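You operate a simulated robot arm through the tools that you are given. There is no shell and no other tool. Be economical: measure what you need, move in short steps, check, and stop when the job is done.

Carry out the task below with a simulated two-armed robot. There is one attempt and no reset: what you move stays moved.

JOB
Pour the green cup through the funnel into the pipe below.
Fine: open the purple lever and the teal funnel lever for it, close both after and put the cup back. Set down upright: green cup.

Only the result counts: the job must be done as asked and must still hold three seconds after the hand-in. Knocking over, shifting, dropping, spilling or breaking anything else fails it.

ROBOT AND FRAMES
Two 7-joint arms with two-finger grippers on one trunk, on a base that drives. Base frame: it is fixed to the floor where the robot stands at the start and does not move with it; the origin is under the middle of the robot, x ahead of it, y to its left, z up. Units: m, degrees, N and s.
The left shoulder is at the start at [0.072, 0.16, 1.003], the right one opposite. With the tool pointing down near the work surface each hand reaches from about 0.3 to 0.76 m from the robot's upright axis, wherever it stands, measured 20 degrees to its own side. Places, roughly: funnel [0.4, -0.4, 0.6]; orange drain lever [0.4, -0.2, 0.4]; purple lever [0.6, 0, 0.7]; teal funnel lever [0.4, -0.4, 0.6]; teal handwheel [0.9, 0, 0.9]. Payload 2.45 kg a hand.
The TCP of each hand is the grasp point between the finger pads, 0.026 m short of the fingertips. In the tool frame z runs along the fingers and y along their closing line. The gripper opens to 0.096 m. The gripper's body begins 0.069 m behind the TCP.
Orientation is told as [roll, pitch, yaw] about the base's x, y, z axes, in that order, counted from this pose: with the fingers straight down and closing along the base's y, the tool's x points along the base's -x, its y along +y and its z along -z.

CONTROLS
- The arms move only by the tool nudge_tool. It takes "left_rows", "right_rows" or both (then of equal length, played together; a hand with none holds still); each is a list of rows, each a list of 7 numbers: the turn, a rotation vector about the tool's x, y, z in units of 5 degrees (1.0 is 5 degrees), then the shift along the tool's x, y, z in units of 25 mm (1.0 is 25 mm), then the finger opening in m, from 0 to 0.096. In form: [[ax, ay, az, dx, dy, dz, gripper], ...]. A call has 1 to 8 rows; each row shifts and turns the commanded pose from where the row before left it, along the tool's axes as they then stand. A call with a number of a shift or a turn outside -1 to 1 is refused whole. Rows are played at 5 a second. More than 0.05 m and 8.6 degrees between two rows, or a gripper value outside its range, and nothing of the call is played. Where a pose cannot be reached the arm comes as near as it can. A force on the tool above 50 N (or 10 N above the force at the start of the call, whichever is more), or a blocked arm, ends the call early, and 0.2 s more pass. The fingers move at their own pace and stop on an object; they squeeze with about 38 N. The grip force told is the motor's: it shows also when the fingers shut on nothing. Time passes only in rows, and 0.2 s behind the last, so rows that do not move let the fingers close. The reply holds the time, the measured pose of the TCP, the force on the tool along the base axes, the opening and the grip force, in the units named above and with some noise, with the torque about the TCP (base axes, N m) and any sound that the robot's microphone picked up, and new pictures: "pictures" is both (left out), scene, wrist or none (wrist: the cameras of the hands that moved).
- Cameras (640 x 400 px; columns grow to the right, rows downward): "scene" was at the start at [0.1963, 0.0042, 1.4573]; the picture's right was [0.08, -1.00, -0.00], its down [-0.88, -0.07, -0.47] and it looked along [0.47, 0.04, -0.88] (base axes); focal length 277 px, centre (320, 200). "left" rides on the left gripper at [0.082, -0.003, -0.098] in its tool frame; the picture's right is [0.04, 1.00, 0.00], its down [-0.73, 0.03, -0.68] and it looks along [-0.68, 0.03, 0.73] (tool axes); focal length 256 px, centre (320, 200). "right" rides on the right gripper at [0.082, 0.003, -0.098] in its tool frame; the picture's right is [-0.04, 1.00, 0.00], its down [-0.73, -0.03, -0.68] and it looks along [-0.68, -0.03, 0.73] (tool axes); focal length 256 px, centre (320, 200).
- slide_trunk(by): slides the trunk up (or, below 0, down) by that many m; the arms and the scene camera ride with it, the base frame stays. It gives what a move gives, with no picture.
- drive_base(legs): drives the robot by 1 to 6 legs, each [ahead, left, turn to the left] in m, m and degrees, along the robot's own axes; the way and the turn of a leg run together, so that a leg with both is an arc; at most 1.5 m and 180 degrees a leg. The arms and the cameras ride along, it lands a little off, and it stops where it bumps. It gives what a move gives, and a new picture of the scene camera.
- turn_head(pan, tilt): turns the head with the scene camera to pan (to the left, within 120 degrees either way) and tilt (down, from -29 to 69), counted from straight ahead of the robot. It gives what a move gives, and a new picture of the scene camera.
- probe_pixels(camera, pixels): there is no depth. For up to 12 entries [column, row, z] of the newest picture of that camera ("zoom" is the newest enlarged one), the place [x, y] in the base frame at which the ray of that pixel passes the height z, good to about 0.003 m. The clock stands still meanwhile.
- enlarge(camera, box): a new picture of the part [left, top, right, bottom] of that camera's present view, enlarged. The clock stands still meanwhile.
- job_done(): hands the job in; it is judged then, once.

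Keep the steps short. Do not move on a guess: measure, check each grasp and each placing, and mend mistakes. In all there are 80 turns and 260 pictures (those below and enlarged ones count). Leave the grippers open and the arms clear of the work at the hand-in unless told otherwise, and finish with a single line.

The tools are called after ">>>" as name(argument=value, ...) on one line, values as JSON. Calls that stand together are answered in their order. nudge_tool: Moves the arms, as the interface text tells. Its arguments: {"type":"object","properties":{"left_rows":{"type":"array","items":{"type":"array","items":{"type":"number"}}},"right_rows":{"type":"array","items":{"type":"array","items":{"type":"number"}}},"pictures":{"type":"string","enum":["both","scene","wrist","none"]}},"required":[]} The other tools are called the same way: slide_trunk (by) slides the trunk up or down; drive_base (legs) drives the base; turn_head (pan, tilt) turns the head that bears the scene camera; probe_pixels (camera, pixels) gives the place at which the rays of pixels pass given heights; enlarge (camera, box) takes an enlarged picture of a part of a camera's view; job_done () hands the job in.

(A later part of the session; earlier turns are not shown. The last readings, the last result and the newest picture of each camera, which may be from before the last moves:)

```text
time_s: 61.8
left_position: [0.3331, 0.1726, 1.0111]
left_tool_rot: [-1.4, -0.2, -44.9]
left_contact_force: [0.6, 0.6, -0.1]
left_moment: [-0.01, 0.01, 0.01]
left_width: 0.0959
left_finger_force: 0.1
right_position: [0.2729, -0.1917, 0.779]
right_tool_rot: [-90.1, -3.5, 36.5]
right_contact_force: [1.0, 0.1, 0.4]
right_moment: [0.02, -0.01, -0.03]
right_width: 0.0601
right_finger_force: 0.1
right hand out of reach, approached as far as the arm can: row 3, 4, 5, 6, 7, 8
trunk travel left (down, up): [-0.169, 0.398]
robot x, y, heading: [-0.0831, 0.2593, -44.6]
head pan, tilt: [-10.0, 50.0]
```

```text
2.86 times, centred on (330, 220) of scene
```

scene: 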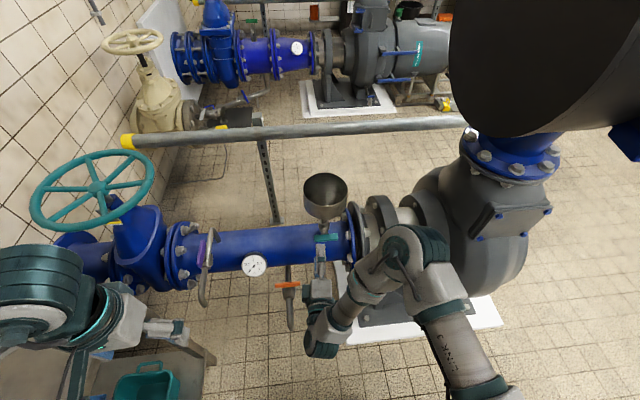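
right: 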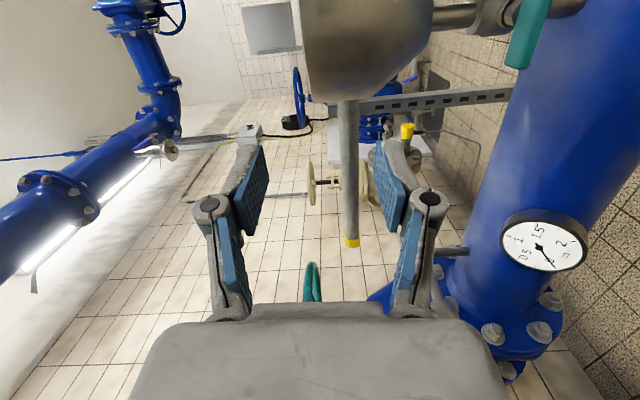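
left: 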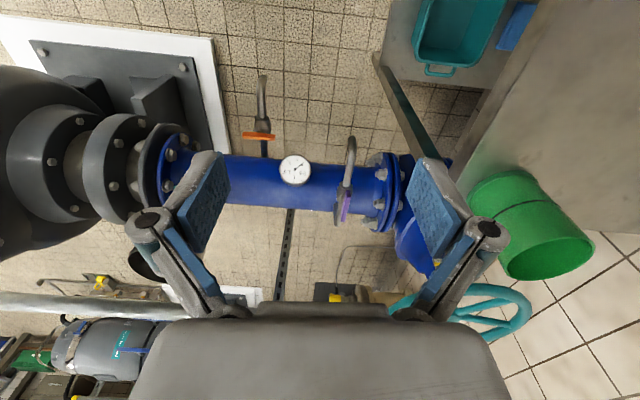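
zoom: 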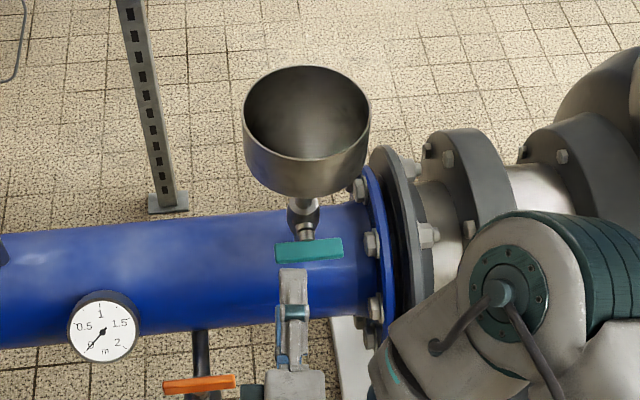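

Probing the lever and funnel again from this clean view.

>>> probe_pixels(camera="scene", pixels=[[326.2, 237.5, 0.576], [315, 238.5, 0.576], [338, 236.8, 0.576], [325.5, 191, 0.7], [325.5, 191, 0.75], [303, 194, 0.72], [348, 191, 0.72], [326, 173.5, 0.72], [323, 205.5, 0.72]])

>>> probe_pixels(camera="right", pixels=[[547, 2, 0.576], [515, 67, 0.576], [531, 35, 0.576], [531, 35, 0.6]])

```text
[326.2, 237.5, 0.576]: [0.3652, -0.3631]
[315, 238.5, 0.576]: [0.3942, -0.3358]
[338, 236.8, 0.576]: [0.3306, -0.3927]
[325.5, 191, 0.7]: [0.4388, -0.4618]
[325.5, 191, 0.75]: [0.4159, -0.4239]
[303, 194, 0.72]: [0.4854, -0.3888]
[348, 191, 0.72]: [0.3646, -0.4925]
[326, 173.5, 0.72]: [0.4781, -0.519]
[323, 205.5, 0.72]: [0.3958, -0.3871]
```

```text
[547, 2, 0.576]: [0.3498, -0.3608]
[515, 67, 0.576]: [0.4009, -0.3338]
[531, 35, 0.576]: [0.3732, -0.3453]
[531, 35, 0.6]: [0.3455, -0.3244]
```

Lever centre confirmed at (0.363,-0.363,0.574); funnel rim centre ≈ (0.43,-0.447), diameter ≈ 0.157. I'll go down to the pre-grasp 0.1 m short of the lever.

>>> nudge_tool(right_rows=[[0, -0.08, 0, 0.175, 1, 0.45, 0.06], [0, -0.08, 0, 0.175, 1, 0.45, 0.06], [0, -0.08, 0, 0.175, 1, 0.45, 0.06], [0, -0.08, 0, 0.175, 1, 0.45, 0.06], [0, -0.08, 0, 0.175, 1, 0.45, 0.06], [0, -0.08, 0, 0.175, 1, 0.45, 0.06], [0, -0.08, 0, 0.175, 1, 0.45, 0.06], [0, -0.08, 0, 0.175, 1, 0.45, 0.06]])

```text
time_s: 63.5
left_position: [0.3291, 0.1711, 1.0121]
left_tool_rot: [-1.2, -0.1, -45.0]
left_contact_force: [0.5, -0.5, 0.2]
left_moment: [0.0, -0.01, -0.01]
left_width: 0.096
left_finger_force: 0.0
right_position: [0.3765, -0.1556, 0.7003]
right_tool_rot: [-89.7, -3.7, 39.2]
right_contact_force: [0.3, -0.5, 0.0]
right_moment: [0.01, -0.03, 0.02]
right_width: 0.0601
right_finger_force: 0.1
right hand out of reach, approached as far as the arm can: row 1, 2, 3, 4, 5, 6, 7, 8
trunk travel left (down, up): [-0.169, 0.398]
robot x, y, heading: [-0.0858, 0.2579, -44.7]
head pan, tilt: [-10.0, 50.0]
```

scene: 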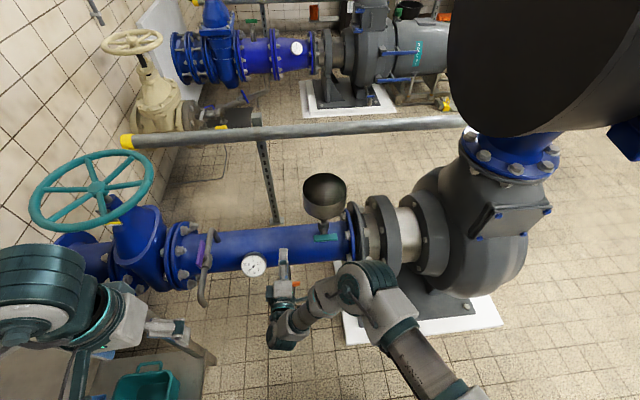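
right: 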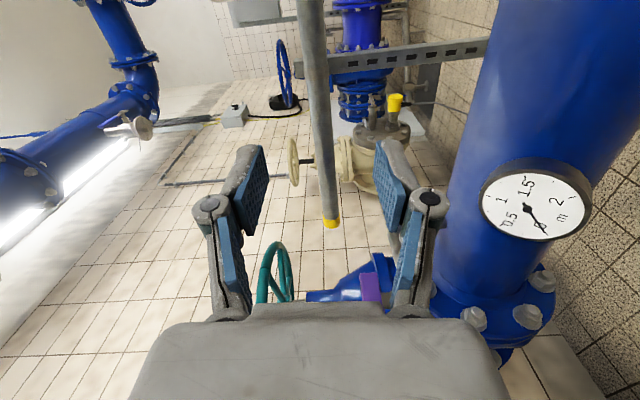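

The arm cannot hold this roll here: it is at its wrist limit and drifts left. The opposite roll (camera to the left) should suit the arm. I'll back off 0.1 m and roll the tool 180°.

>>> nudge_tool(right_rows=[[0, 0, 0, 0, -0.5, -1, 0.06], [0, 0, 0, 0, -0.5, -1, 0.06], [0, 0, 0, 0, -0.5, -1, 0.06], [0, 0, 1, 0, -0.5, -1, 0.06], [0, 0, 1, 0, 0, 0, 0.06], [0, 0, 1, 0, 0, 0, 0.06], [0, 0, 1, 0, 0, 0, 0.06], [0, 0, 1, 0, 0, 0, 0.06]], pictures="none")

>>> nudge_tool(right_rows=[[0, 0, 1, 0, 0, 0, 0.06], [0, 0, 1, 0, 0, 0, 0.06], [0, 0, 1, 0, 0, 0, 0.06], [0, 0, 1, 0, 0, 0, 0.06], [0, 0, 1, 0, 0, 0, 0.06], [0, 0, 1, 0, 0, 0, 0.06], [0, 0, 1, 0, 0, 0, 0.06], [0, 0, 1, 0, 0, 0, 0.06]], pictures="none")

>>> nudge_tool(right_rows=[[0, 0, 1, 0, 0, 0, 0.06], [0, 0, 1, 0, 0, 0, 0.06], [0, 0, 1, 0, 0, 0, 0.06], [0, 0, 1, 0, 0, 0, 0.06], [0, 0, 1, 0, 0, 0, 0.06], [0, 0, 1, 0, 0, 0, 0.06], [0, 0, 1, 0, 0, 0, 0.06], [0, 0, 1, 0, 0, 0, 0.06]], pictures="both")

```text
time_s: 65.3
left_position: [0.3282, 0.17, 1.0131]
left_tool_rot: [-1.1, -0.2, -45.0]
left_contact_force: [0.1, -0.7, -1.1]
left_moment: [0.03, 0.01, 0.0]
left_width: 0.096
left_finger_force: 0.1
right_position: [0.3106, -0.0822, 0.7489]
right_tool_rot: [-90.5, -28.7, 40.2]
right_contact_force: [0.5, -1.3, -0.1]
right_moment: [0.01, -0.01, 0.03]
right_width: 0.0601
right_finger_force: 0.1
trunk travel left (down, up): [-0.169, 0.398]
robot x, y, heading: [-0.0829, 0.2582, -44.6]
head pan, tilt: [-10.0, 50.0]
```

```text
time_s: 67.2
left_position: [0.3286, 0.1708, 1.0126]
left_tool_rot: [-1.1, -0.2, -44.9]
left_contact_force: [-0.4, -1.0, -0.6]
left_moment: [0.01, 0.02, -0.01]
left_width: 0.0958
left_finger_force: 0.1
right_position: [0.3115, -0.0803, 0.7481]
right_tool_rot: [-91.2, -68.7, 41.1]
right_contact_force: [-0.2, -0.6, 0.0]
right_moment: [0.03, 0.02, 0.0]
right_width: 0.0601
right_finger_force: 0.1
trunk travel left (down, up): [-0.169, 0.398]
robot x, y, heading: [-0.0818, 0.258, -44.6]
head pan, tilt: [-10.0, 50.0]
```

```text
time_s: 69.0
left_position: [0.3282, 0.1703, 1.0121]
left_tool_rot: [-1.0, -0.2, -45.1]
left_contact_force: [-0.3, 0.3, 0.1]
left_moment: [0.0, 0.01, -0.01]
left_width: 0.0961
left_finger_force: 0.0
right_position: [0.3123, -0.0814, 0.7482]
right_tool_rot: [91.3, -71.2, -141.2]
right_contact_force: [0.5, 1.1, -0.8]
right_moment: [0.03, 0.01, 0.02]
right_width: 0.0601
right_finger_force: 0.0
trunk travel left (down, up): [-0.169, 0.398]
robot x, y, heading: [-0.0848, 0.2566, -44.4]
head pan, tilt: [-10.0, 50.0]
```

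scene: 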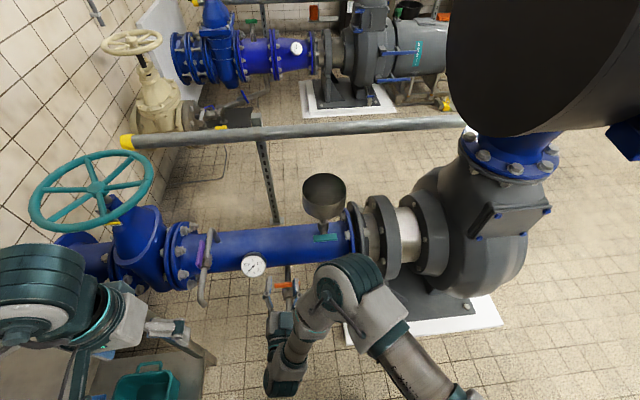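
right: 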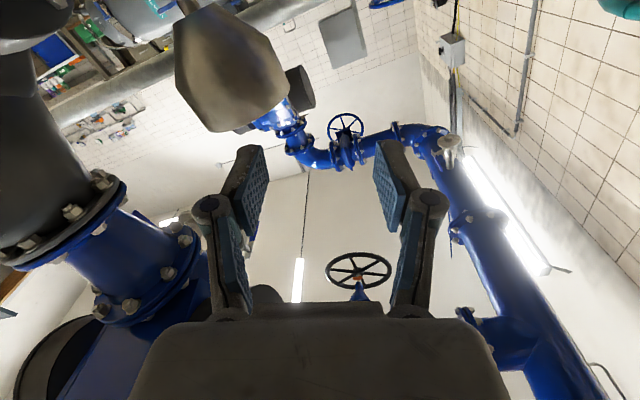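

Rolling works. I'll continue the remaining ~71°, then check.

>>> nudge_tool(right_rows=[[0, 0, 1, 0, 0, 0, 0.06], [0, 0, 1, 0, 0, 0, 0.06], [0, 0, 1, 0, 0, 0, 0.06], [0, 0, 1, 0, 0, 0, 0.06], [0, 0, 1, 0, 0, 0, 0.06], [0, 0, 1, 0, 0, 0, 0.06], [0, 0, 1, 0, 0, 0, 0.06], [0, 0, 0, 0, 0, 0, 0.06]], pictures="none")

>>> nudge_tool(right_rows=[[0, 0, 1, 0, 0, 0, 0.06], [0, 0, 1, 0, 0, 0, 0.06], [0, 0, 1, 0, 0, 0, 0.06], [0, 0, 1, 0, 0, 0, 0.06], [0, 0, 1, 0, 0, 0, 0.06], [0, 0, 1, 0, 0, 0, 0.06], [0, 0, 1, 0, 0, 0, 0.06], [0, 0, 0.2, 0, 0, 0, 0.06]], pictures="both")

```text
time_s: 70.8
left_position: [0.3274, 0.1699, 1.0135]
left_tool_rot: [-1.1, -0.2, -45.0]
left_contact_force: [0.1, 0.6, 0.3]
left_moment: [0.0, 0.02, 0.01]
left_width: 0.0959
left_finger_force: 0.1
right_position: [0.3119, -0.0811, 0.7488]
right_tool_rot: [90.6, -36.1, -140.2]
right_contact_force: [0.5, -0.4, -0.2]
right_moment: [-0.01, -0.01, -0.02]
right_width: 0.0602
right_finger_force: 0.1
trunk travel left (down, up): [-0.169, 0.398]
robot x, y, heading: [-0.0817, 0.2612, -44.8]
head pan, tilt: [-10.0, 50.0]
```

```text
time_s: 72.5
left_position: [0.3276, 0.17, 1.0121]
left_tool_rot: [-1.1, -0.2, -45.1]
left_contact_force: [-0.3, 0.3, -0.4]
left_moment: [-0.02, -0.01, -0.01]
left_width: 0.0958
left_finger_force: 0.0
right_position: [0.312, -0.081, 0.7485]
right_tool_rot: [90.4, -0.2, -140.0]
right_contact_force: [0.5, -0.2, 0.4]
right_moment: [0.02, -0.02, 0.01]
right_width: 0.0602
right_finger_force: 0.1
trunk travel left (down, up): [-0.169, 0.398]
robot x, y, heading: [-0.0836, 0.2569, -44.6]
head pan, tilt: [-10.0, 50.0]
```

scene: 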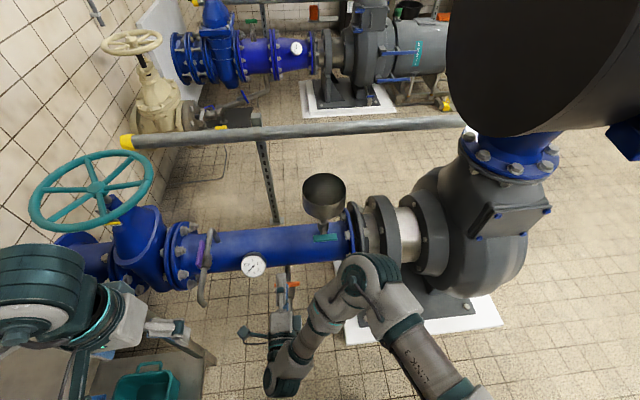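
right: 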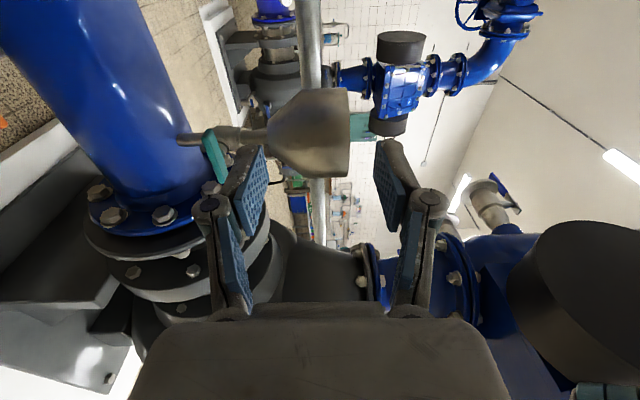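

The new roll is exact (y up, pointing along -50°). I'll move to the pre-grasp point 0.1 m in front of the lever.

>>> nudge_tool(right_rows=[[0, 0, 0, -0.71, -0.87, 0.74, 0.06], [0, 0, 0, -0.71, -0.87, 0.74, 0.06], [0, 0, 0, -0.71, -0.87, 0.74, 0.06], [0, 0, 0, -0.71, -0.87, 0.74, 0.06], [0, 0, 0, -0.71, -0.87, 0.74, 0.06], [0, 0, 0, -0.71, -0.87, 0.74, 0.06], [0, 0, 0, -0.71, -0.87, 0.74, 0.06], [0, 0, 0, -0.71, -0.87, 0.74, 0.06]], pictures="both")

```text
time_s: 74.3
left_position: [0.3279, 0.1699, 1.013]
left_tool_rot: [-1.1, -0.1, -45.1]
left_contact_force: [0.2, 0.0, 0.3]
left_moment: [0.02, 0.01, -0.01]
left_width: 0.0959
left_finger_force: 0.1
right_position: [0.3545, -0.1571, 0.7132]
right_tool_rot: [90.0, -0.3, -140.6]
right_contact_force: [0.9, -0.1, 0.1]
right_moment: [-0.04, 0.0, -0.01]
right_width: 0.06
right_finger_force: 0.1
right hand out of reach, approached as far as the arm can: row 2, 3, 4, 5, 6, 7, 8
trunk travel left (down, up): [-0.169, 0.398]
robot x, y, heading: [-0.0856, 0.2594, -44.6]
head pan, tilt: [-10.0, 50.0]
```

scene: 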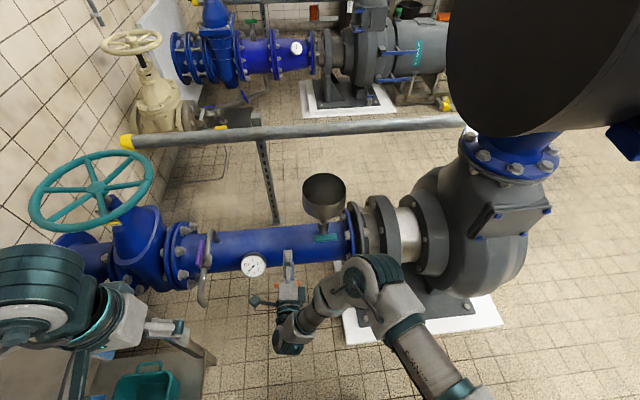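
right: 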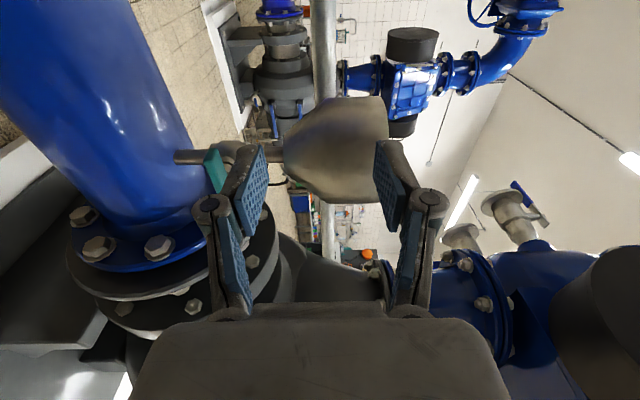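

In both rolls the arm fails to reach right and low, so the robot should stand farther right with the shoulders lower. I'll drive right 0.17 m, then lower the trunk 0.14 m.

>>> drive_base(legs=[[0, -0.17, 0]])

>>> slide_trunk(by=-0.12)

```text
time_s: 75.8
left_position: [0.2127, 0.0513, 1.0119]
left_tool_rot: [-1.4, -0.2, -45.2]
left_contact_force: [-0.5, -0.5, 0.1]
left_moment: [0.02, -0.01, 0.01]
left_width: 0.0959
left_finger_force: 0.1
right_position: [0.2367, -0.2759, 0.7126]
right_tool_rot: [89.9, -0.5, -140.7]
right_contact_force: [-0.8, -0.5, -0.1]
right_moment: [0.03, 0.02, 0.03]
right_width: 0.06
right_finger_force: 0.1
trunk travel left (down, up): [-0.169, 0.398]
robot x, y, heading: [-0.2008, 0.1433, -44.7]
head pan, tilt: [-10.0, 50.0]
```

scene: 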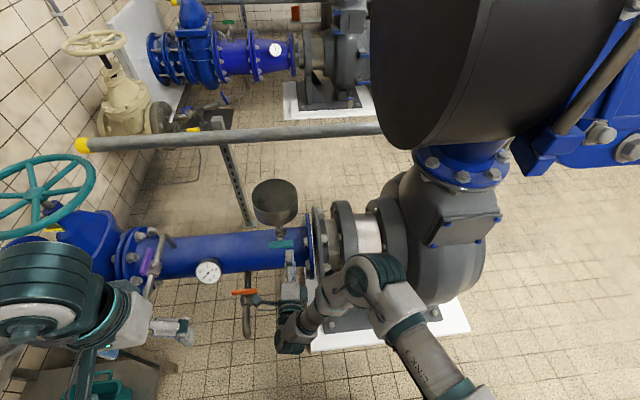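

```text
time_s: 77.3
left_position: [0.2057, 0.0539, 0.8954]
left_tool_rot: [-0.9, -0.6, -45.1]
left_contact_force: [0.9, -0.2, 0.6]
left_moment: [0.01, 0.04, -0.01]
left_width: 0.0961
left_finger_force: 0.1
right_position: [0.2346, -0.2752, 0.5979]
right_tool_rot: [90.3, -0.2, -140.6]
right_contact_force: [0.2, 0.2, -0.5]
right_moment: [0.04, 0.01, -0.04]
right_width: 0.06
right_finger_force: 0.0
trunk travel left (down, up): [-0.049, 0.518]
robot x, y, heading: [-0.2012, 0.1404, -45.0]
head pan, tilt: [-10.0, 50.0]
```

Now at (0.235,-0.275,0.598). I'll advance to 0.06 m short of the lever, aligned with it.

>>> nudge_tool(right_rows=[[0, 0, 0, 0.43, -0.24, 0.4, 0.06], [0, 0, 0, 0.43, -0.24, 0.9, 0.06], [0, 0, 0, 0.43, -0.24, 0.9, 0.06], [0, 0, 0, 0.43, -0.24, 0.9, 0.06], [0, 0, 0, 0, 0, 0.4, 0.06]], pictures="both")

>>> enlarge(camera="right", box=[120, 60, 440, 260])

>>> enlarge(camera="scene", box=[220, 170, 340, 290])

```text
time_s: 78.5
left_position: [0.1979, 0.0424, 0.8967]
left_tool_rot: [-0.5, -0.5, -45.3]
left_contact_force: [0.0, 0.7, -0.3]
left_moment: [-0.02, -0.01, 0.02]
left_width: 0.0961
left_finger_force: 0.1
right_position: [0.3182, -0.322, 0.5728]
right_tool_rot: [89.9, 0.3, -141.1]
right_contact_force: [0.0, -0.8, 0.2]
right_moment: [-0.02, -0.01, 0.01]
right_width: 0.06
right_finger_force: 0.0
trunk travel left (down, up): [-0.049, 0.518]
robot x, y, heading: [-0.2016, 0.1376, -44.9]
head pan, tilt: [-10.0, 50.0]
```

scene: 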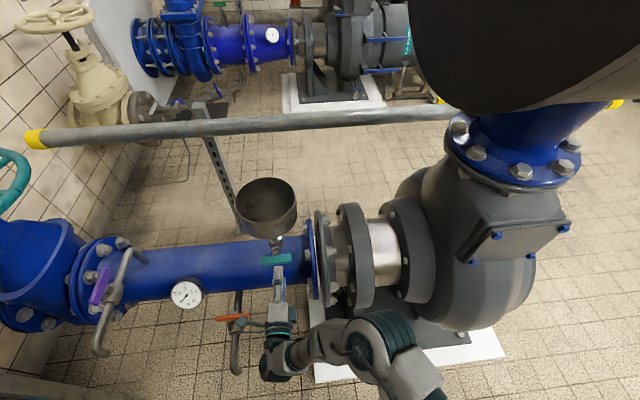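
right: 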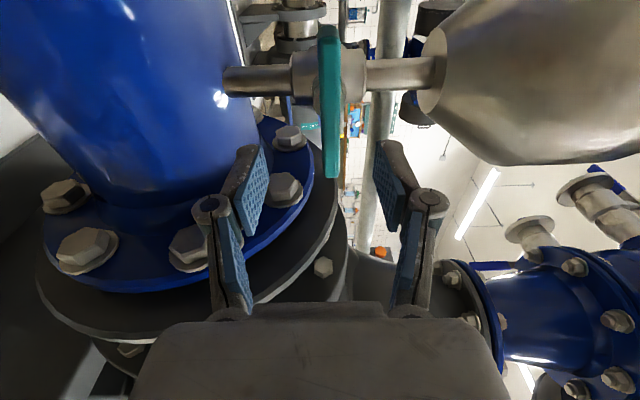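

```text
2.00 times, centred on (280, 160) of right
```

zoom: 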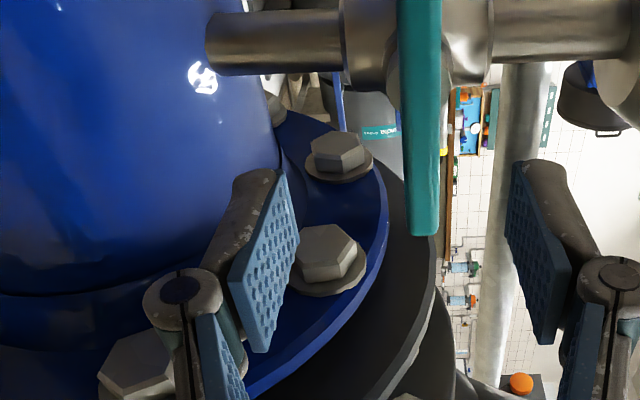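

```text
3.33 times, centred on (280, 230) of scene
```

zoom: 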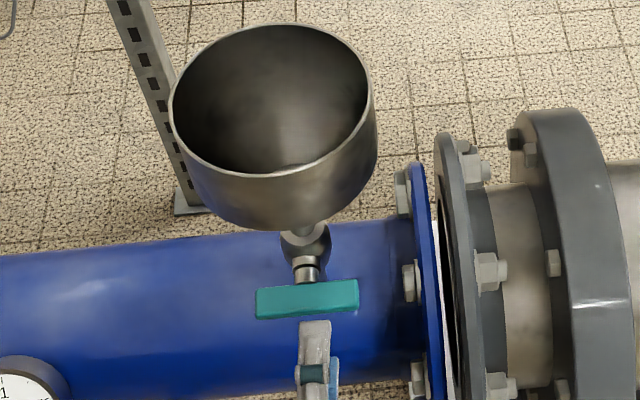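

Excellent view: the valve neck is vertical and the lever is square across it (closed). I'll correct +9 mm along the lever and +6 mm up, then advance 42 mm and close.

>>> nudge_tool(right_rows=[[0, 0, 0, 0.36, 0.24, 0, 0.06], [0, 0, 0, 0, 0, 0.85, 0.06], [0, 0, 0, 0, 0, 0.85, 0.06], [0, 0, 0, 0, 0, 0, 0.06], [0, 0, 0, 0, 0, 0, 0.0], [0, 0, 0, 0, 0, 0, 0.0], [0, 0, 0, 0, 0, 0, 0.0]], pictures="wrist")

>>> enlarge(camera="right", box=[220, 40, 420, 240])

```text
time_s: 80.1
left_position: [0.2031, 0.0469, 0.8951]
left_tool_rot: [-0.7, -0.5, -45.2]
left_contact_force: [-0.3, 0.1, 0.5]
left_moment: [0.02, -0.01, 0.0]
left_width: 0.0964
left_finger_force: 0.1
right_position: [0.356, -0.3444, 0.5806]
right_tool_rot: [89.8, 0.0, -140.8]
right_contact_force: [13.0, 8.1, 2.6]
right_moment: [-0.12, 0.03, 0.28]
right_width: 0.0119
right_finger_force: 38.7
right hand out of reach, approached as far as the arm can: row 3
trunk travel left (down, up): [-0.049, 0.518]
robot x, y, heading: [-0.2033, 0.1399, -44.7]
head pan, tilt: [-10.0, 50.0]
```

right: 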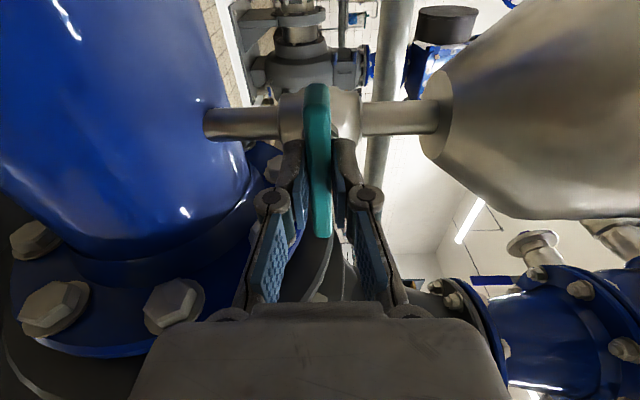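

```text
2.00 times, centred on (320, 140) of right
```

zoom: 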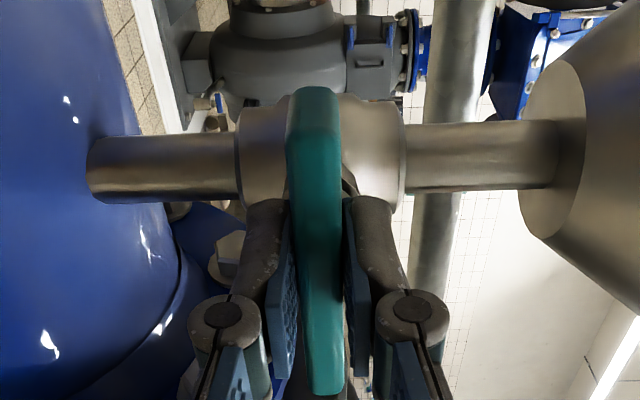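

Lever gripped (0.012 m). I'll test-turn with az −15°, the same sense that opened the purple one.

>>> nudge_tool(right_rows=[[0, 0, -1, 0, 0, 0, 0.0], [0, 0, -1, 0, 0, 0, 0.0], [0, 0, -1, 0, 0, 0, 0.0]], pictures="wrist")

```text
time_s: 80.9
left_position: [0.2034, 0.0466, 0.8942]
left_tool_rot: [-0.7, -0.3, -45.2]
left_contact_force: [0.3, 0.6, 0.4]
left_moment: [-0.01, 0.04, 0.02]
left_width: 0.0959
left_finger_force: 0.1
right_position: [0.3559, -0.3442, 0.5785]
right_tool_rot: [89.7, -15.1, -140.8]
right_contact_force: [20.8, 7.1, -8.4]
right_moment: [0.05, -0.09, -0.19]
right_width: 0.012
right_finger_force: 38.8
trunk travel left (down, up): [-0.049, 0.518]
robot x, y, heading: [-0.2002, 0.142, -44.9]
head pan, tilt: [-10.0, 50.0]
```

right: 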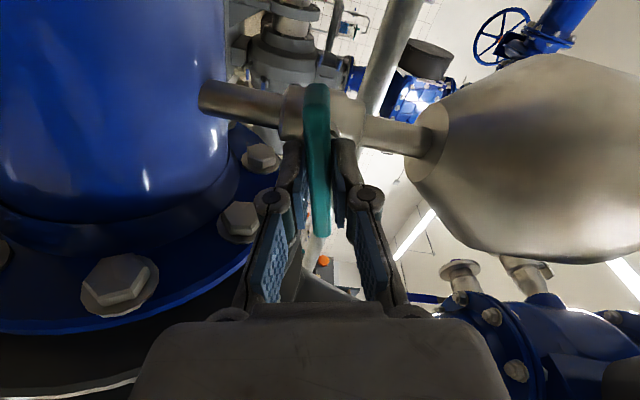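

It's turning with the hand. I'll ease 3 mm toward the pull and continue 35°.

>>> nudge_tool(right_rows=[[0, 0, -1, 0.12, 0, 0, 0.0], [0, 0, -1, 0, 0, 0, 0.0], [0, 0, -1, 0, 0, 0, 0.0], [0, 0, -1, 0, 0, 0, 0.0], [0, 0, -1, 0, 0, 0, 0.0], [0, 0, -1, 0, 0, 0, 0.0], [0, 0, -1, 0, 0, 0, 0.0]], pictures="wrist")

```text
time_s: 82.5
left_position: [0.2008, 0.0443, 0.8947]
left_tool_rot: [-0.6, -0.3, -45.2]
left_contact_force: [0.1, -0.5, -0.5]
left_moment: [0.01, 0.01, 0.01]
left_width: 0.0959
left_finger_force: 0.1
right_position: [0.3544, -0.3457, 0.5773]
right_tool_rot: [89.4, -50.0, -140.7]
right_contact_force: [-16.2, -2.2, -23.7]
right_moment: [-0.56, -0.62, -0.15]
right_width: 0.0121
right_finger_force: 39.1
trunk travel left (down, up): [-0.049, 0.518]
robot x, y, heading: [-0.2031, 0.1383, -44.7]
head pan, tilt: [-10.0, 50.0]
```

right: 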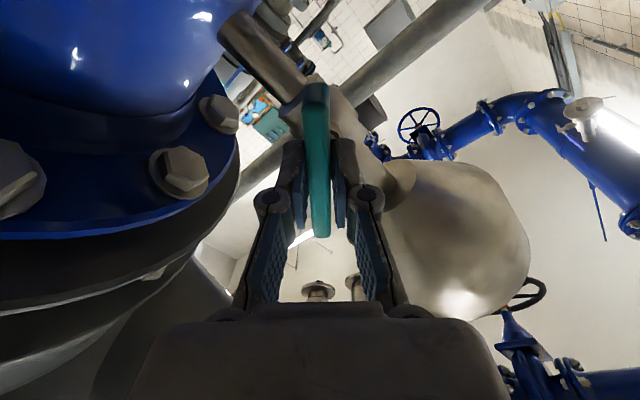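

50° done; the side force is 29 N, so I'll ease downward 3 mm and turn the last 40°.

>>> nudge_tool(right_rows=[[0, 0, -1, 0.04, -0.14, 0, 0.0], [0, 0, -1, 0.05, 0, 0, 0.0], [0, 0, -1, 0.05, 0, 0, 0.0], [0, 0, -1, 0, 0, 0, 0.0], [0, 0, -1, 0, 0, 0, 0.0], [0, 0, -1, 0, 0, 0, 0.0], [0, 0, -1, 0, 0, 0, 0.0], [0, 0, -1, 0, 0, 0, 0.0]], pictures="wrist")

```text
time_s: 84.3
left_position: [0.2007, 0.0419, 0.8949]
left_tool_rot: [-0.4, -0.4, -45.3]
left_contact_force: [0.4, 1.2, -0.2]
left_moment: [-0.05, -0.03, 0.01]
left_width: 0.0962
left_finger_force: 0.0
right_position: [0.352, -0.3463, 0.5758]
right_tool_rot: [24.6, -89.5, -76.0]
right_contact_force: [-29.4, -19.5, -17.9]
right_moment: [-0.44, -0.59, 0.3]
right_width: 0.0123
right_finger_force: 39.2
trunk travel left (down, up): [-0.049, 0.518]
robot x, y, heading: [-0.2034, 0.1376, -44.7]
head pan, tilt: [-10.0, 50.0]
```

right: 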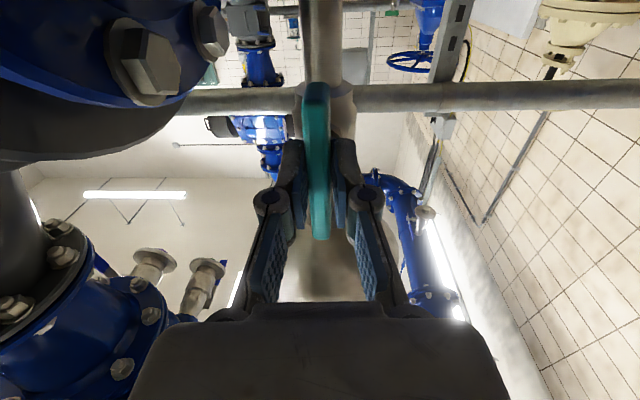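

The lever now stands vertical, in line with the neck: open. I'll release, back the right hand straight out, raise the trunk, and start tipping the left hand forward for a side grasp of the cup.

>>> nudge_tool(right_rows=[[0, 0, 0, 0, 0, 0, 0.05], [0, 0, 0, 0, 0, 0, 0.05], [0, 0, 0, 0, 0, -1, 0.05], [0, 0, 0, 0, 0, -1, 0.05], [0, 0, 0, 0, 0, -1, 0.05], [0, 0, 0, 0, 0, -1, 0.05], [0, 0, 0, 0, 0, -1, 0.05], [0, 0, 0, 0, 0, 0, 0.05]], pictures="both")

>>> slide_trunk(by=0.15)

>>> nudge_tool(left_rows=[[0, -1, 0, 0, 0, 0.4, 0.096], [0, -1, 0, 0, 0, 0.4, 0.096], [0, -1, 0, 0, 0, 0.4, 0.096], [0, -1, 0, 0, 0, 0.4, 0.096], [0, -1, 0, 0, 0, 0.4, 0.096], [0, -1, 0, 0, 0, 0.4, 0.096], [0, -1, 0, 0, 0, 0.4, 0.096], [0, -1, 0, 0, 0, 0.4, 0.096]], right_rows=[[0, 0, 0, -0.8, 0, -0.4, 0.05], [0, 0, 0, -0.8, 0, -0.4, 0.05], [0, 0, 0, -0.8, 0, -0.4, 0.05], [0, 0, 0, -0.8, 0, -0.4, 0.05], [0, 0, 0, -0.8, 0, -0.4, 0.05], [0, 0, 0, -0.8, 0, -0.4, 0.05], [0, 0, 0, -0.8, 0, -0.4, 0.05], [0, 0, 0, -0.8, 0, -0.4, 0.05]], pictures="scene")

```text
time_s: 86.1
left_position: [0.2011, 0.0462, 0.8952]
left_tool_rot: [-0.7, -0.4, -45.2]
left_contact_force: [-0.1, -0.1, 0.3]
left_moment: [-0.02, 0.0, 0.03]
left_width: 0.096
left_finger_force: 0.0
right_position: [0.2761, -0.2478, 0.5722]
right_tool_rot: [152.0, -89.8, 157.4]
right_contact_force: [0.3, -0.1, 0.2]
right_moment: [0.01, 0.01, -0.01]
right_width: 0.0501
right_finger_force: 0.0
trunk travel left (down, up): [-0.049, 0.518]
robot x, y, heading: [-0.2037, 0.1405, -44.6]
head pan, tilt: [-10.0, 50.0]
```

scene: 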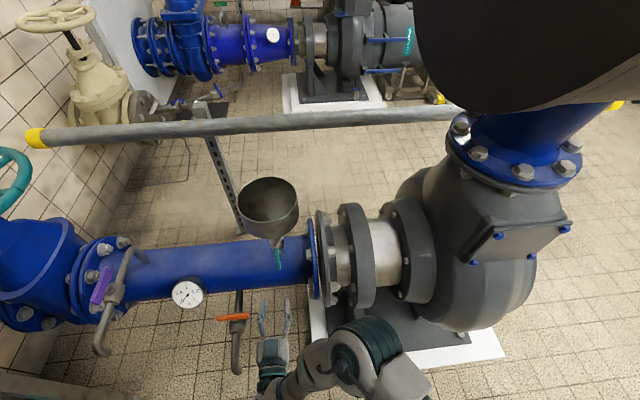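
right: 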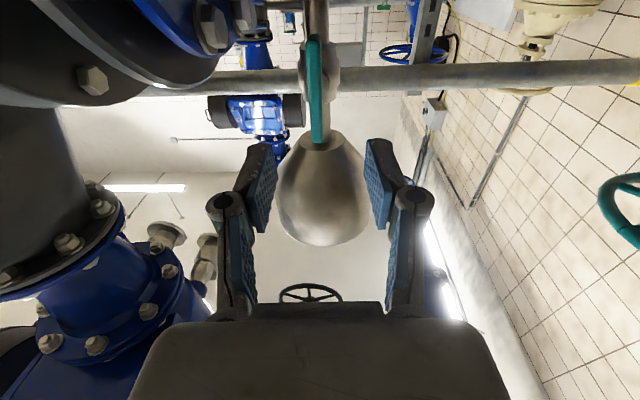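

```text
time_s: 87.9
left_position: [0.2025, 0.0449, 1.0445]
left_tool_rot: [-0.7, -0.2, -45.3]
left_contact_force: [-0.2, 0.1, -0.1]
left_moment: [0.0, 0.01, 0.0]
left_width: 0.0959
left_finger_force: 0.1
right_position: [0.277, -0.2463, 0.7232]
right_tool_rot: [120.4, -89.8, -171.1]
right_contact_force: [-1.0, -0.4, 0.4]
right_moment: [-0.01, -0.03, 0.02]
right_width: 0.0498
right_finger_force: 0.0
trunk travel left (down, up): [-0.199, 0.368]
robot x, y, heading: [-0.2028, 0.1386, -45.0]
head pan, tilt: [-10.0, 50.0]
```

```text
time_s: 89.7
left_position: [0.2492, -0.006, 1.0002]
left_tool_rot: [-0.9, -40.5, -44.6]
left_contact_force: [0.7, 0.6, 0.6]
left_moment: [0.0, 0.01, 0.0]
left_width: 0.0958
left_finger_force: 0.1
left hand out of reach, approached as far as the arm can: row 6, 7, 8
right_position: [0.2252, -0.182, 0.8847]
right_tool_rot: [147.4, -89.8, 161.8]
right_contact_force: [-0.2, -0.1, 0.3]
right_moment: [0.04, -0.04, 0.0]
right_width: 0.05
right_finger_force: 0.0
trunk travel left (down, up): [-0.199, 0.368]
robot x, y, heading: [-0.2048, 0.1373, -45.0]
head pan, tilt: [-10.0, 50.0]
```

scene: 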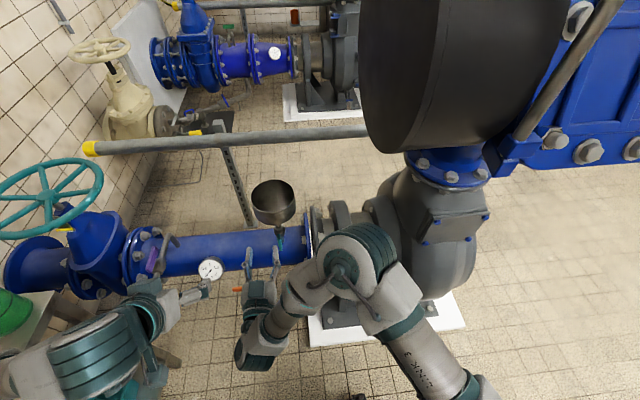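

Both valves open (the teal lever is upright at (279,238)). Now I'll turn 45° left, drive to the cup stance and look at the table.

>>> drive_base(legs=[[0, 0, 45], [0.2, -0.02, 0]])

>>> turn_head(pan=25, tilt=50)

>>> enlarge(camera="left", box=[0, 0, 640, 400])

```text
time_s: 93.3
left_position: [0.4266, 0.3307, 0.9994]
left_tool_rot: [-0.9, -40.3, -0.3]
left_contact_force: [0.6, -0.5, -1.0]
left_moment: [0.0, 0.03, 0.04]
left_width: 0.0959
left_finger_force: 0.0
right_position: [0.5323, 0.1857, 0.8839]
right_tool_rot: [135.6, -89.9, -141.9]
right_contact_force: [0.3, -0.4, -0.2]
right_moment: [-0.01, -0.01, -0.02]
right_width: 0.0501
right_finger_force: 0.2
trunk travel left (down, up): [-0.199, 0.368]
robot x, y, heading: [-0.0019, 0.1138, -0.4]
head pan, tilt: [-10.0, 50.0]
```

scene: 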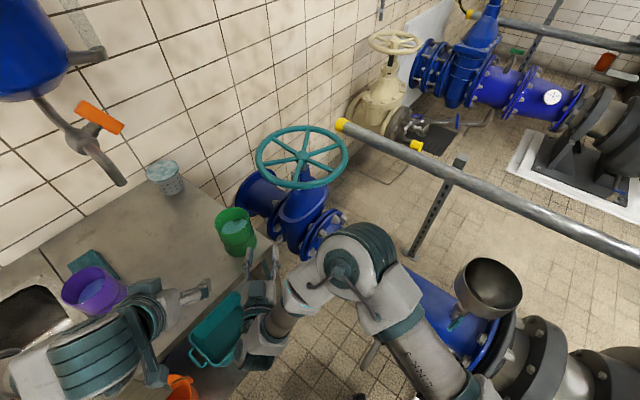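

```text
time_s: 94.3
left_position: [0.4233, 0.3283, 1.0011]
left_tool_rot: [-0.8, -40.6, -0.3]
left_contact_force: [0.7, -0.1, 0.1]
left_moment: [0.0, 0.01, 0.0]
left_width: 0.0959
left_finger_force: 0.1
right_position: [0.5299, 0.1833, 0.8851]
right_tool_rot: [143.5, -89.6, -149.7]
right_contact_force: [-0.7, -1.4, -0.3]
right_moment: [-0.05, 0.01, 0.0]
right_width: 0.0501
right_finger_force: 0.1
trunk travel left (down, up): [-0.199, 0.368]
robot x, y, heading: [0.0017, 0.1188, -0.6]
head pan, tilt: [25.0, 50.0]
```

scene: 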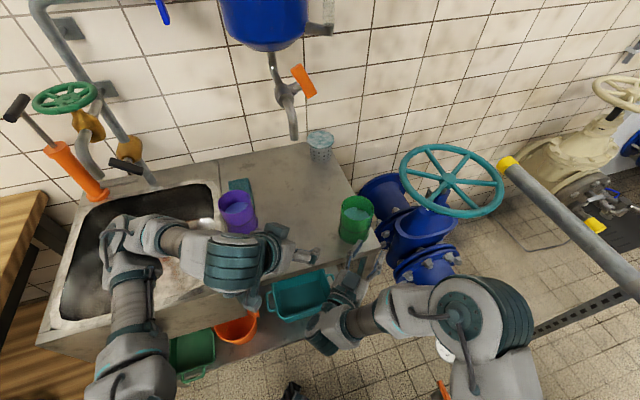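

```text
1.00 times, centred on (320, 200) of left (not enlarged: the box is as wide or as high as the picture)
```

zoom: 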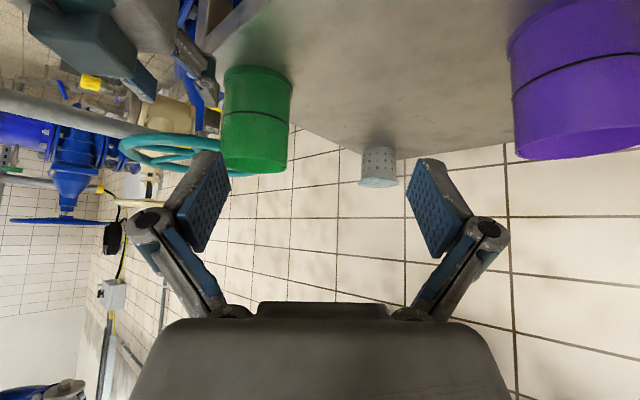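

Measuring the cup from both cameras.

>>> enlarge(camera="scene", box=[310, 170, 410, 270])

>>> probe_pixels(camera="scene", pixels=[[353, 240, 0.75], [353, 240, 0.76], [341, 205, 0.88], [372, 207, 0.88], [357, 197, 0.88], [356, 216, 0.88], [341, 205, 0.92], [372, 207, 0.92], [357, 197, 0.92], [356, 216, 0.92], [340, 232, 0.75], [367, 238, 0.75]])

```text
4.00 times, centred on (360, 220) of scene
```

zoom: 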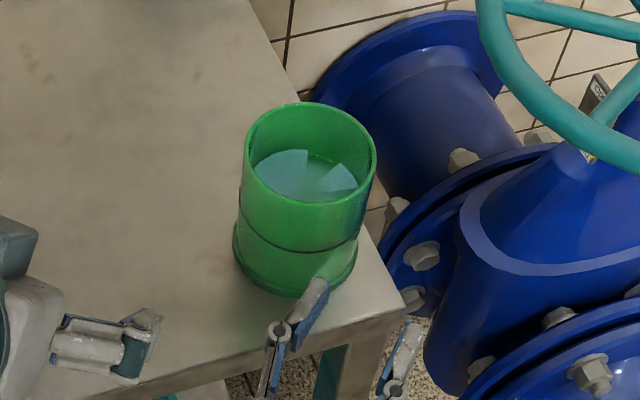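

```text
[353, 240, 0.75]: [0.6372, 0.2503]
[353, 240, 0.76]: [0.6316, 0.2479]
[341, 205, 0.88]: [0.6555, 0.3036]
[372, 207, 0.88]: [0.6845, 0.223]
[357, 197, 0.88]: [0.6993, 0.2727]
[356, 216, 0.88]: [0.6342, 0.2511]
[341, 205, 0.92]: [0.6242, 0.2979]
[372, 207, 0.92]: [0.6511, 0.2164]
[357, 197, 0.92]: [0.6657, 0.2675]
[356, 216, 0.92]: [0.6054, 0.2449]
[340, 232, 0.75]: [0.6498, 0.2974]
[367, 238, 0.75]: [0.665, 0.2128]
```

Cup axis ≈ (0.667,0.258), rim diameter ≈ 0.09, rim z ≈ 0.87. I'll shift the right hand right, tip the left tool to 25° below horizontal, and go to the pre-grasp in front of the cup.

>>> nudge_tool(left_rows=[[0, -1, 0, 0, 0, 0.4, 0.096], [0, -1, 0, 0, 0, 0.4, 0.096], [0, -1, 0, 0, 0, 0.4, 0.096], [0, -1, 0, 0, 0, 0.2, 0.096], [0, -1, 0, 0, 0, 0, 0.096], [0, 0, 0, 0, 0, 0, 0.096], [0, 0, 0, 0, 0, 0, 0.096]], right_rows=[[0, 0, 0, 0, -1, 0, 0.05], [0, 0, 0, 0, -1, 0, 0.05], [0, 0, 0, 0, -1, 0, 0.05], [0, 0, 0, 0, -1, 0, 0.05], [0, 0, 0, 0, -1, 0, 0.05], [0, 0, 0, 0, -1, 0, 0.05], [0, 0, 0, 0, 0, 0, 0.05]], pictures="none")

>>> nudge_tool(left_rows=[[0, 0, 0, 0.47, -0.36, 0.75, 0.096], [0, 0, 0, 0.47, -0.36, 0.75, 0.096], [0, 0, 0, 0.47, -0.36, 0.75, 0.096], [0, 0, 0, 0.47, -0.36, 0.75, 0.096], [0, 0, 0, 0.47, -0.36, 0.75, 0.096], [0, 0, 0, 0.47, -0.36, 0.75, 0.096], [0, 0, 0, 0.47, -0.36, 0.75, 0.096], [0, 0, 0, 0.47, -0.36, 0.75, 0.096]], pictures="both")

```text
time_s: 95.9
left_position: [0.5063, 0.322, 1.001]
left_tool_rot: [-1.3, -65.4, 0.3]
left_contact_force: [0.6, -1.1, 0.7]
left_moment: [-0.01, 0.04, -0.01]
left_width: 0.0959
left_finger_force: 0.1
left hand out of reach, approached as far as the arm can: row 1, 2, 3, 4, 5
right_position: [0.5125, 0.034, 0.8842]
right_tool_rot: [146.3, -89.6, -152.6]
right_contact_force: [0.4, 0.2, 0.4]
right_moment: [0.03, -0.02, 0.0]
right_width: 0.05
right_finger_force: 0.1
trunk travel left (down, up): [-0.199, 0.368]
robot x, y, heading: [-0.0026, 0.1153, -0.4]
head pan, tilt: [25.0, 50.0]
```

```text
time_s: 97.7
left_position: [0.6013, 0.2465, 0.8553]
left_tool_rot: [-1.2, -65.8, 0.5]
left_contact_force: [2.8, 0.8, 5.7]
left_moment: [0.27, -0.07, -0.17]
left_width: 0.0958
left_finger_force: 0.0
right_position: [0.5121, 0.0336, 0.8856]
right_tool_rot: [141.1, -89.5, -147.4]
right_contact_force: [-0.6, 0.7, 0.5]
right_moment: [0.02, 0.0, -0.04]
right_width: 0.0499
right_finger_force: 0.0
trunk travel left (down, up): [-0.199, 0.368]
robot x, y, heading: [0.0014, 0.1152, -0.4]
head pan, tilt: [25.0, 50.0]
```

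scene: 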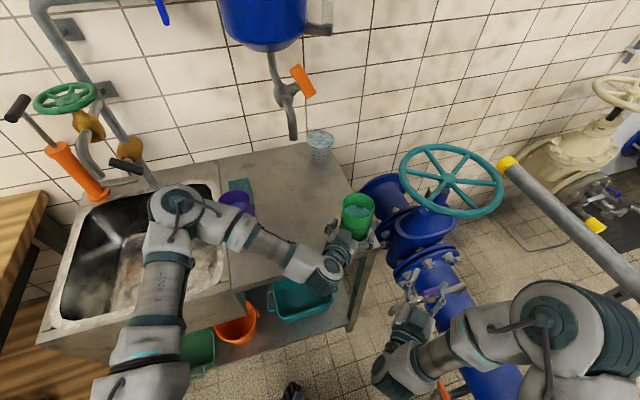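
left: 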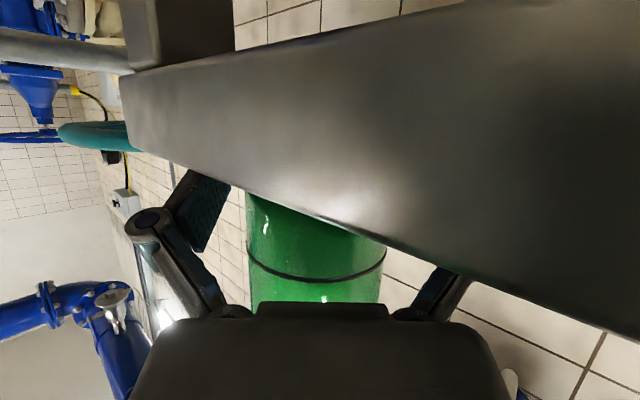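

The fingertips lightly touch something (5.7 N upward) and the table edge hides a finger, so the table is higher than I thought (~0.83). I'll rise 4 cm and look again.

>>> nudge_tool(left_rows=[[0, 0, 0, -0.72, 0, -0.34, 0.096], [0, 0, 0, -0.72, 0, -0.34, 0.096], [0, 0, 0, 0, 0, 0, 0.096]], pictures="both")

>>> enlarge(camera="scene", box=[300, 160, 420, 280])

>>> probe_pixels(camera="scene", pixels=[[341.5, 210, 0.95], [374, 211, 0.95], [357.5, 195.75, 0.95], [356.25, 220.5, 0.95], [338, 228.75, 0.83], [369.25, 235, 0.83], [354.25, 244.5, 0.83], [341.5, 210, 0.9], [374, 211, 0.9]])

```text
time_s: 98.5
left_position: [0.6028, 0.2479, 0.8933]
left_tool_rot: [-1.4, -65.4, 0.3]
left_contact_force: [0.1, -0.6, -0.3]
left_moment: [0.02, -0.02, -0.01]
left_width: 0.0961
left_finger_force: 0.0
right_position: [0.5126, 0.0345, 0.8853]
right_tool_rot: [141.8, -89.6, -148.1]
right_contact_force: [-0.9, -0.6, 0.4]
right_moment: [0.01, -0.01, 0.0]
right_width: 0.0496
right_finger_force: 0.1
trunk travel left (down, up): [-0.199, 0.368]
robot x, y, heading: [0.0019, 0.1165, -0.2]
head pan, tilt: [25.0, 50.0]
```

scene: 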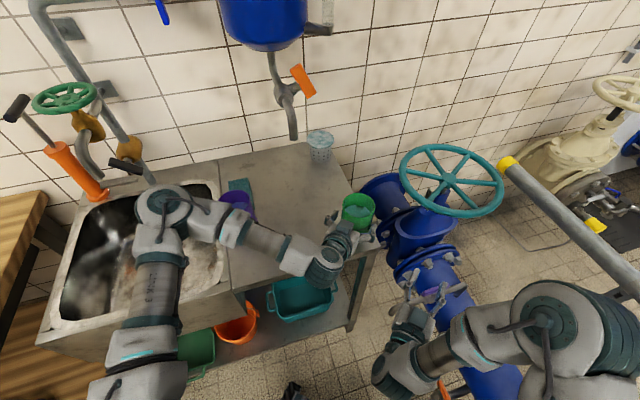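
left: 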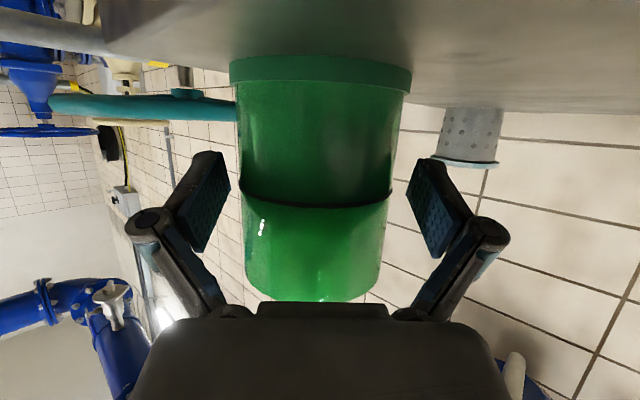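

```text
3.33 times, centred on (360, 220) of scene
```

zoom: 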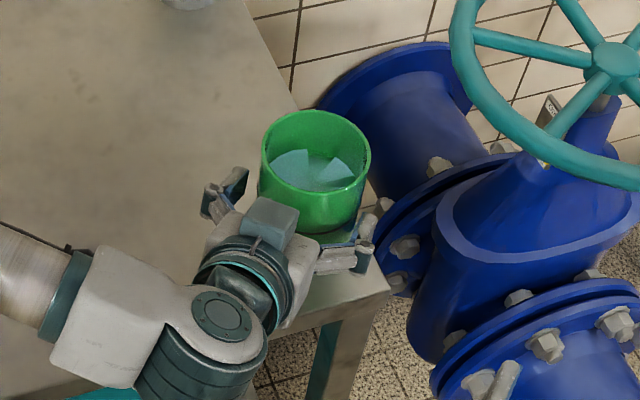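

```text
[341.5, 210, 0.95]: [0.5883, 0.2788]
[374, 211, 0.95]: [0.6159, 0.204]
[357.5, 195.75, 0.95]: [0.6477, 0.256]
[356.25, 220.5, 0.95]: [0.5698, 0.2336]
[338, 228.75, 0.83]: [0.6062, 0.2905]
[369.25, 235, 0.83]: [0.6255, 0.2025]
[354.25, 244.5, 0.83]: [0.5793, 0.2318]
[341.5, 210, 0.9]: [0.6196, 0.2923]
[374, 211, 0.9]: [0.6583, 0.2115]
```

The cup is centred between the fingers, and the TCP already sits on its axis at mid height (table top ≈ 0.833, rim ≈ 0.945). I'll close, then lift 5 cm.

>>> nudge_tool(left_rows=[[0, 0, 0, 0, 0, 0, 0.06], [0, 0, 0, 0, 0, 0, 0.06], [0, 0, 0, 0, 0, 0, 0.06], [0, 0, 0, 0, 0, 0, 0.06]], pictures="none")

>>> nudge_tool(left_rows=[[0, 0, 0, -0.45, 0, -0.21, 0.06], [0, 0, 0, -0.9, 0, -0.42, 0.06], [0, 0, 0, -0.45, 0, -0.21, 0.06], [0, 0, 0, 0, 0, 0, 0.06]], pictures="both")

```text
time_s: 99.5
left_position: [0.6023, 0.2468, 0.893]
left_tool_rot: [-1.3, -65.5, 0.4]
left_contact_force: [-0.7, 0.0, 3.6]
left_moment: [0.27, -0.05, 0.02]
left_width: 0.0813
left_finger_force: 37.7
right_position: [0.5126, 0.0347, 0.8854]
right_tool_rot: [144.8, -89.6, -151.1]
right_contact_force: [-0.5, -0.5, 0.8]
right_moment: [-0.01, 0.04, 0.0]
right_width: 0.0501
right_finger_force: 0.1
trunk travel left (down, up): [-0.199, 0.368]
robot x, y, heading: [0.0003, 0.1132, -0.3]
head pan, tilt: [25.0, 50.0]
```

```text
time_s: 100.5
left_position: [0.6032, 0.2492, 0.9426]
left_tool_rot: [-1.3, -65.4, 0.4]
left_contact_force: [0.7, -0.5, -4.0]
left_moment: [-0.01, 0.09, 0.03]
left_width: 0.0811
left_finger_force: 38.0
right_position: [0.5125, 0.0341, 0.8856]
right_tool_rot: [144.0, -89.5, -150.2]
right_contact_force: [0.5, -0.5, 0.9]
right_moment: [0.01, -0.03, -0.01]
right_width: 0.05
right_finger_force: 0.0
trunk travel left (down, up): [-0.199, 0.368]
robot x, y, heading: [0.0022, 0.1157, -0.3]
head pan, tilt: [25.0, 50.0]
```

scene: 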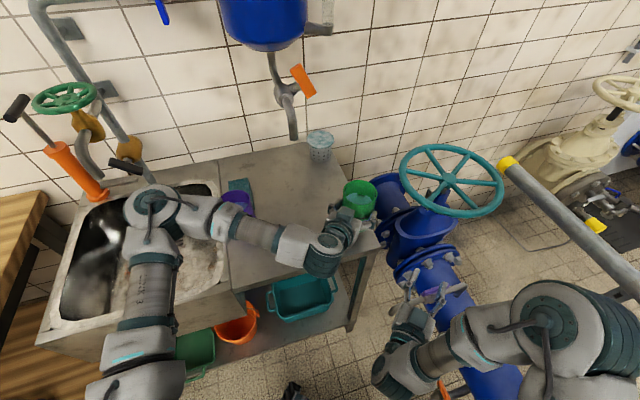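
left: 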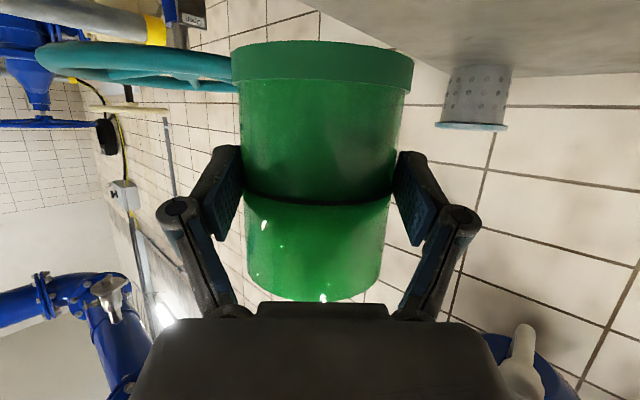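

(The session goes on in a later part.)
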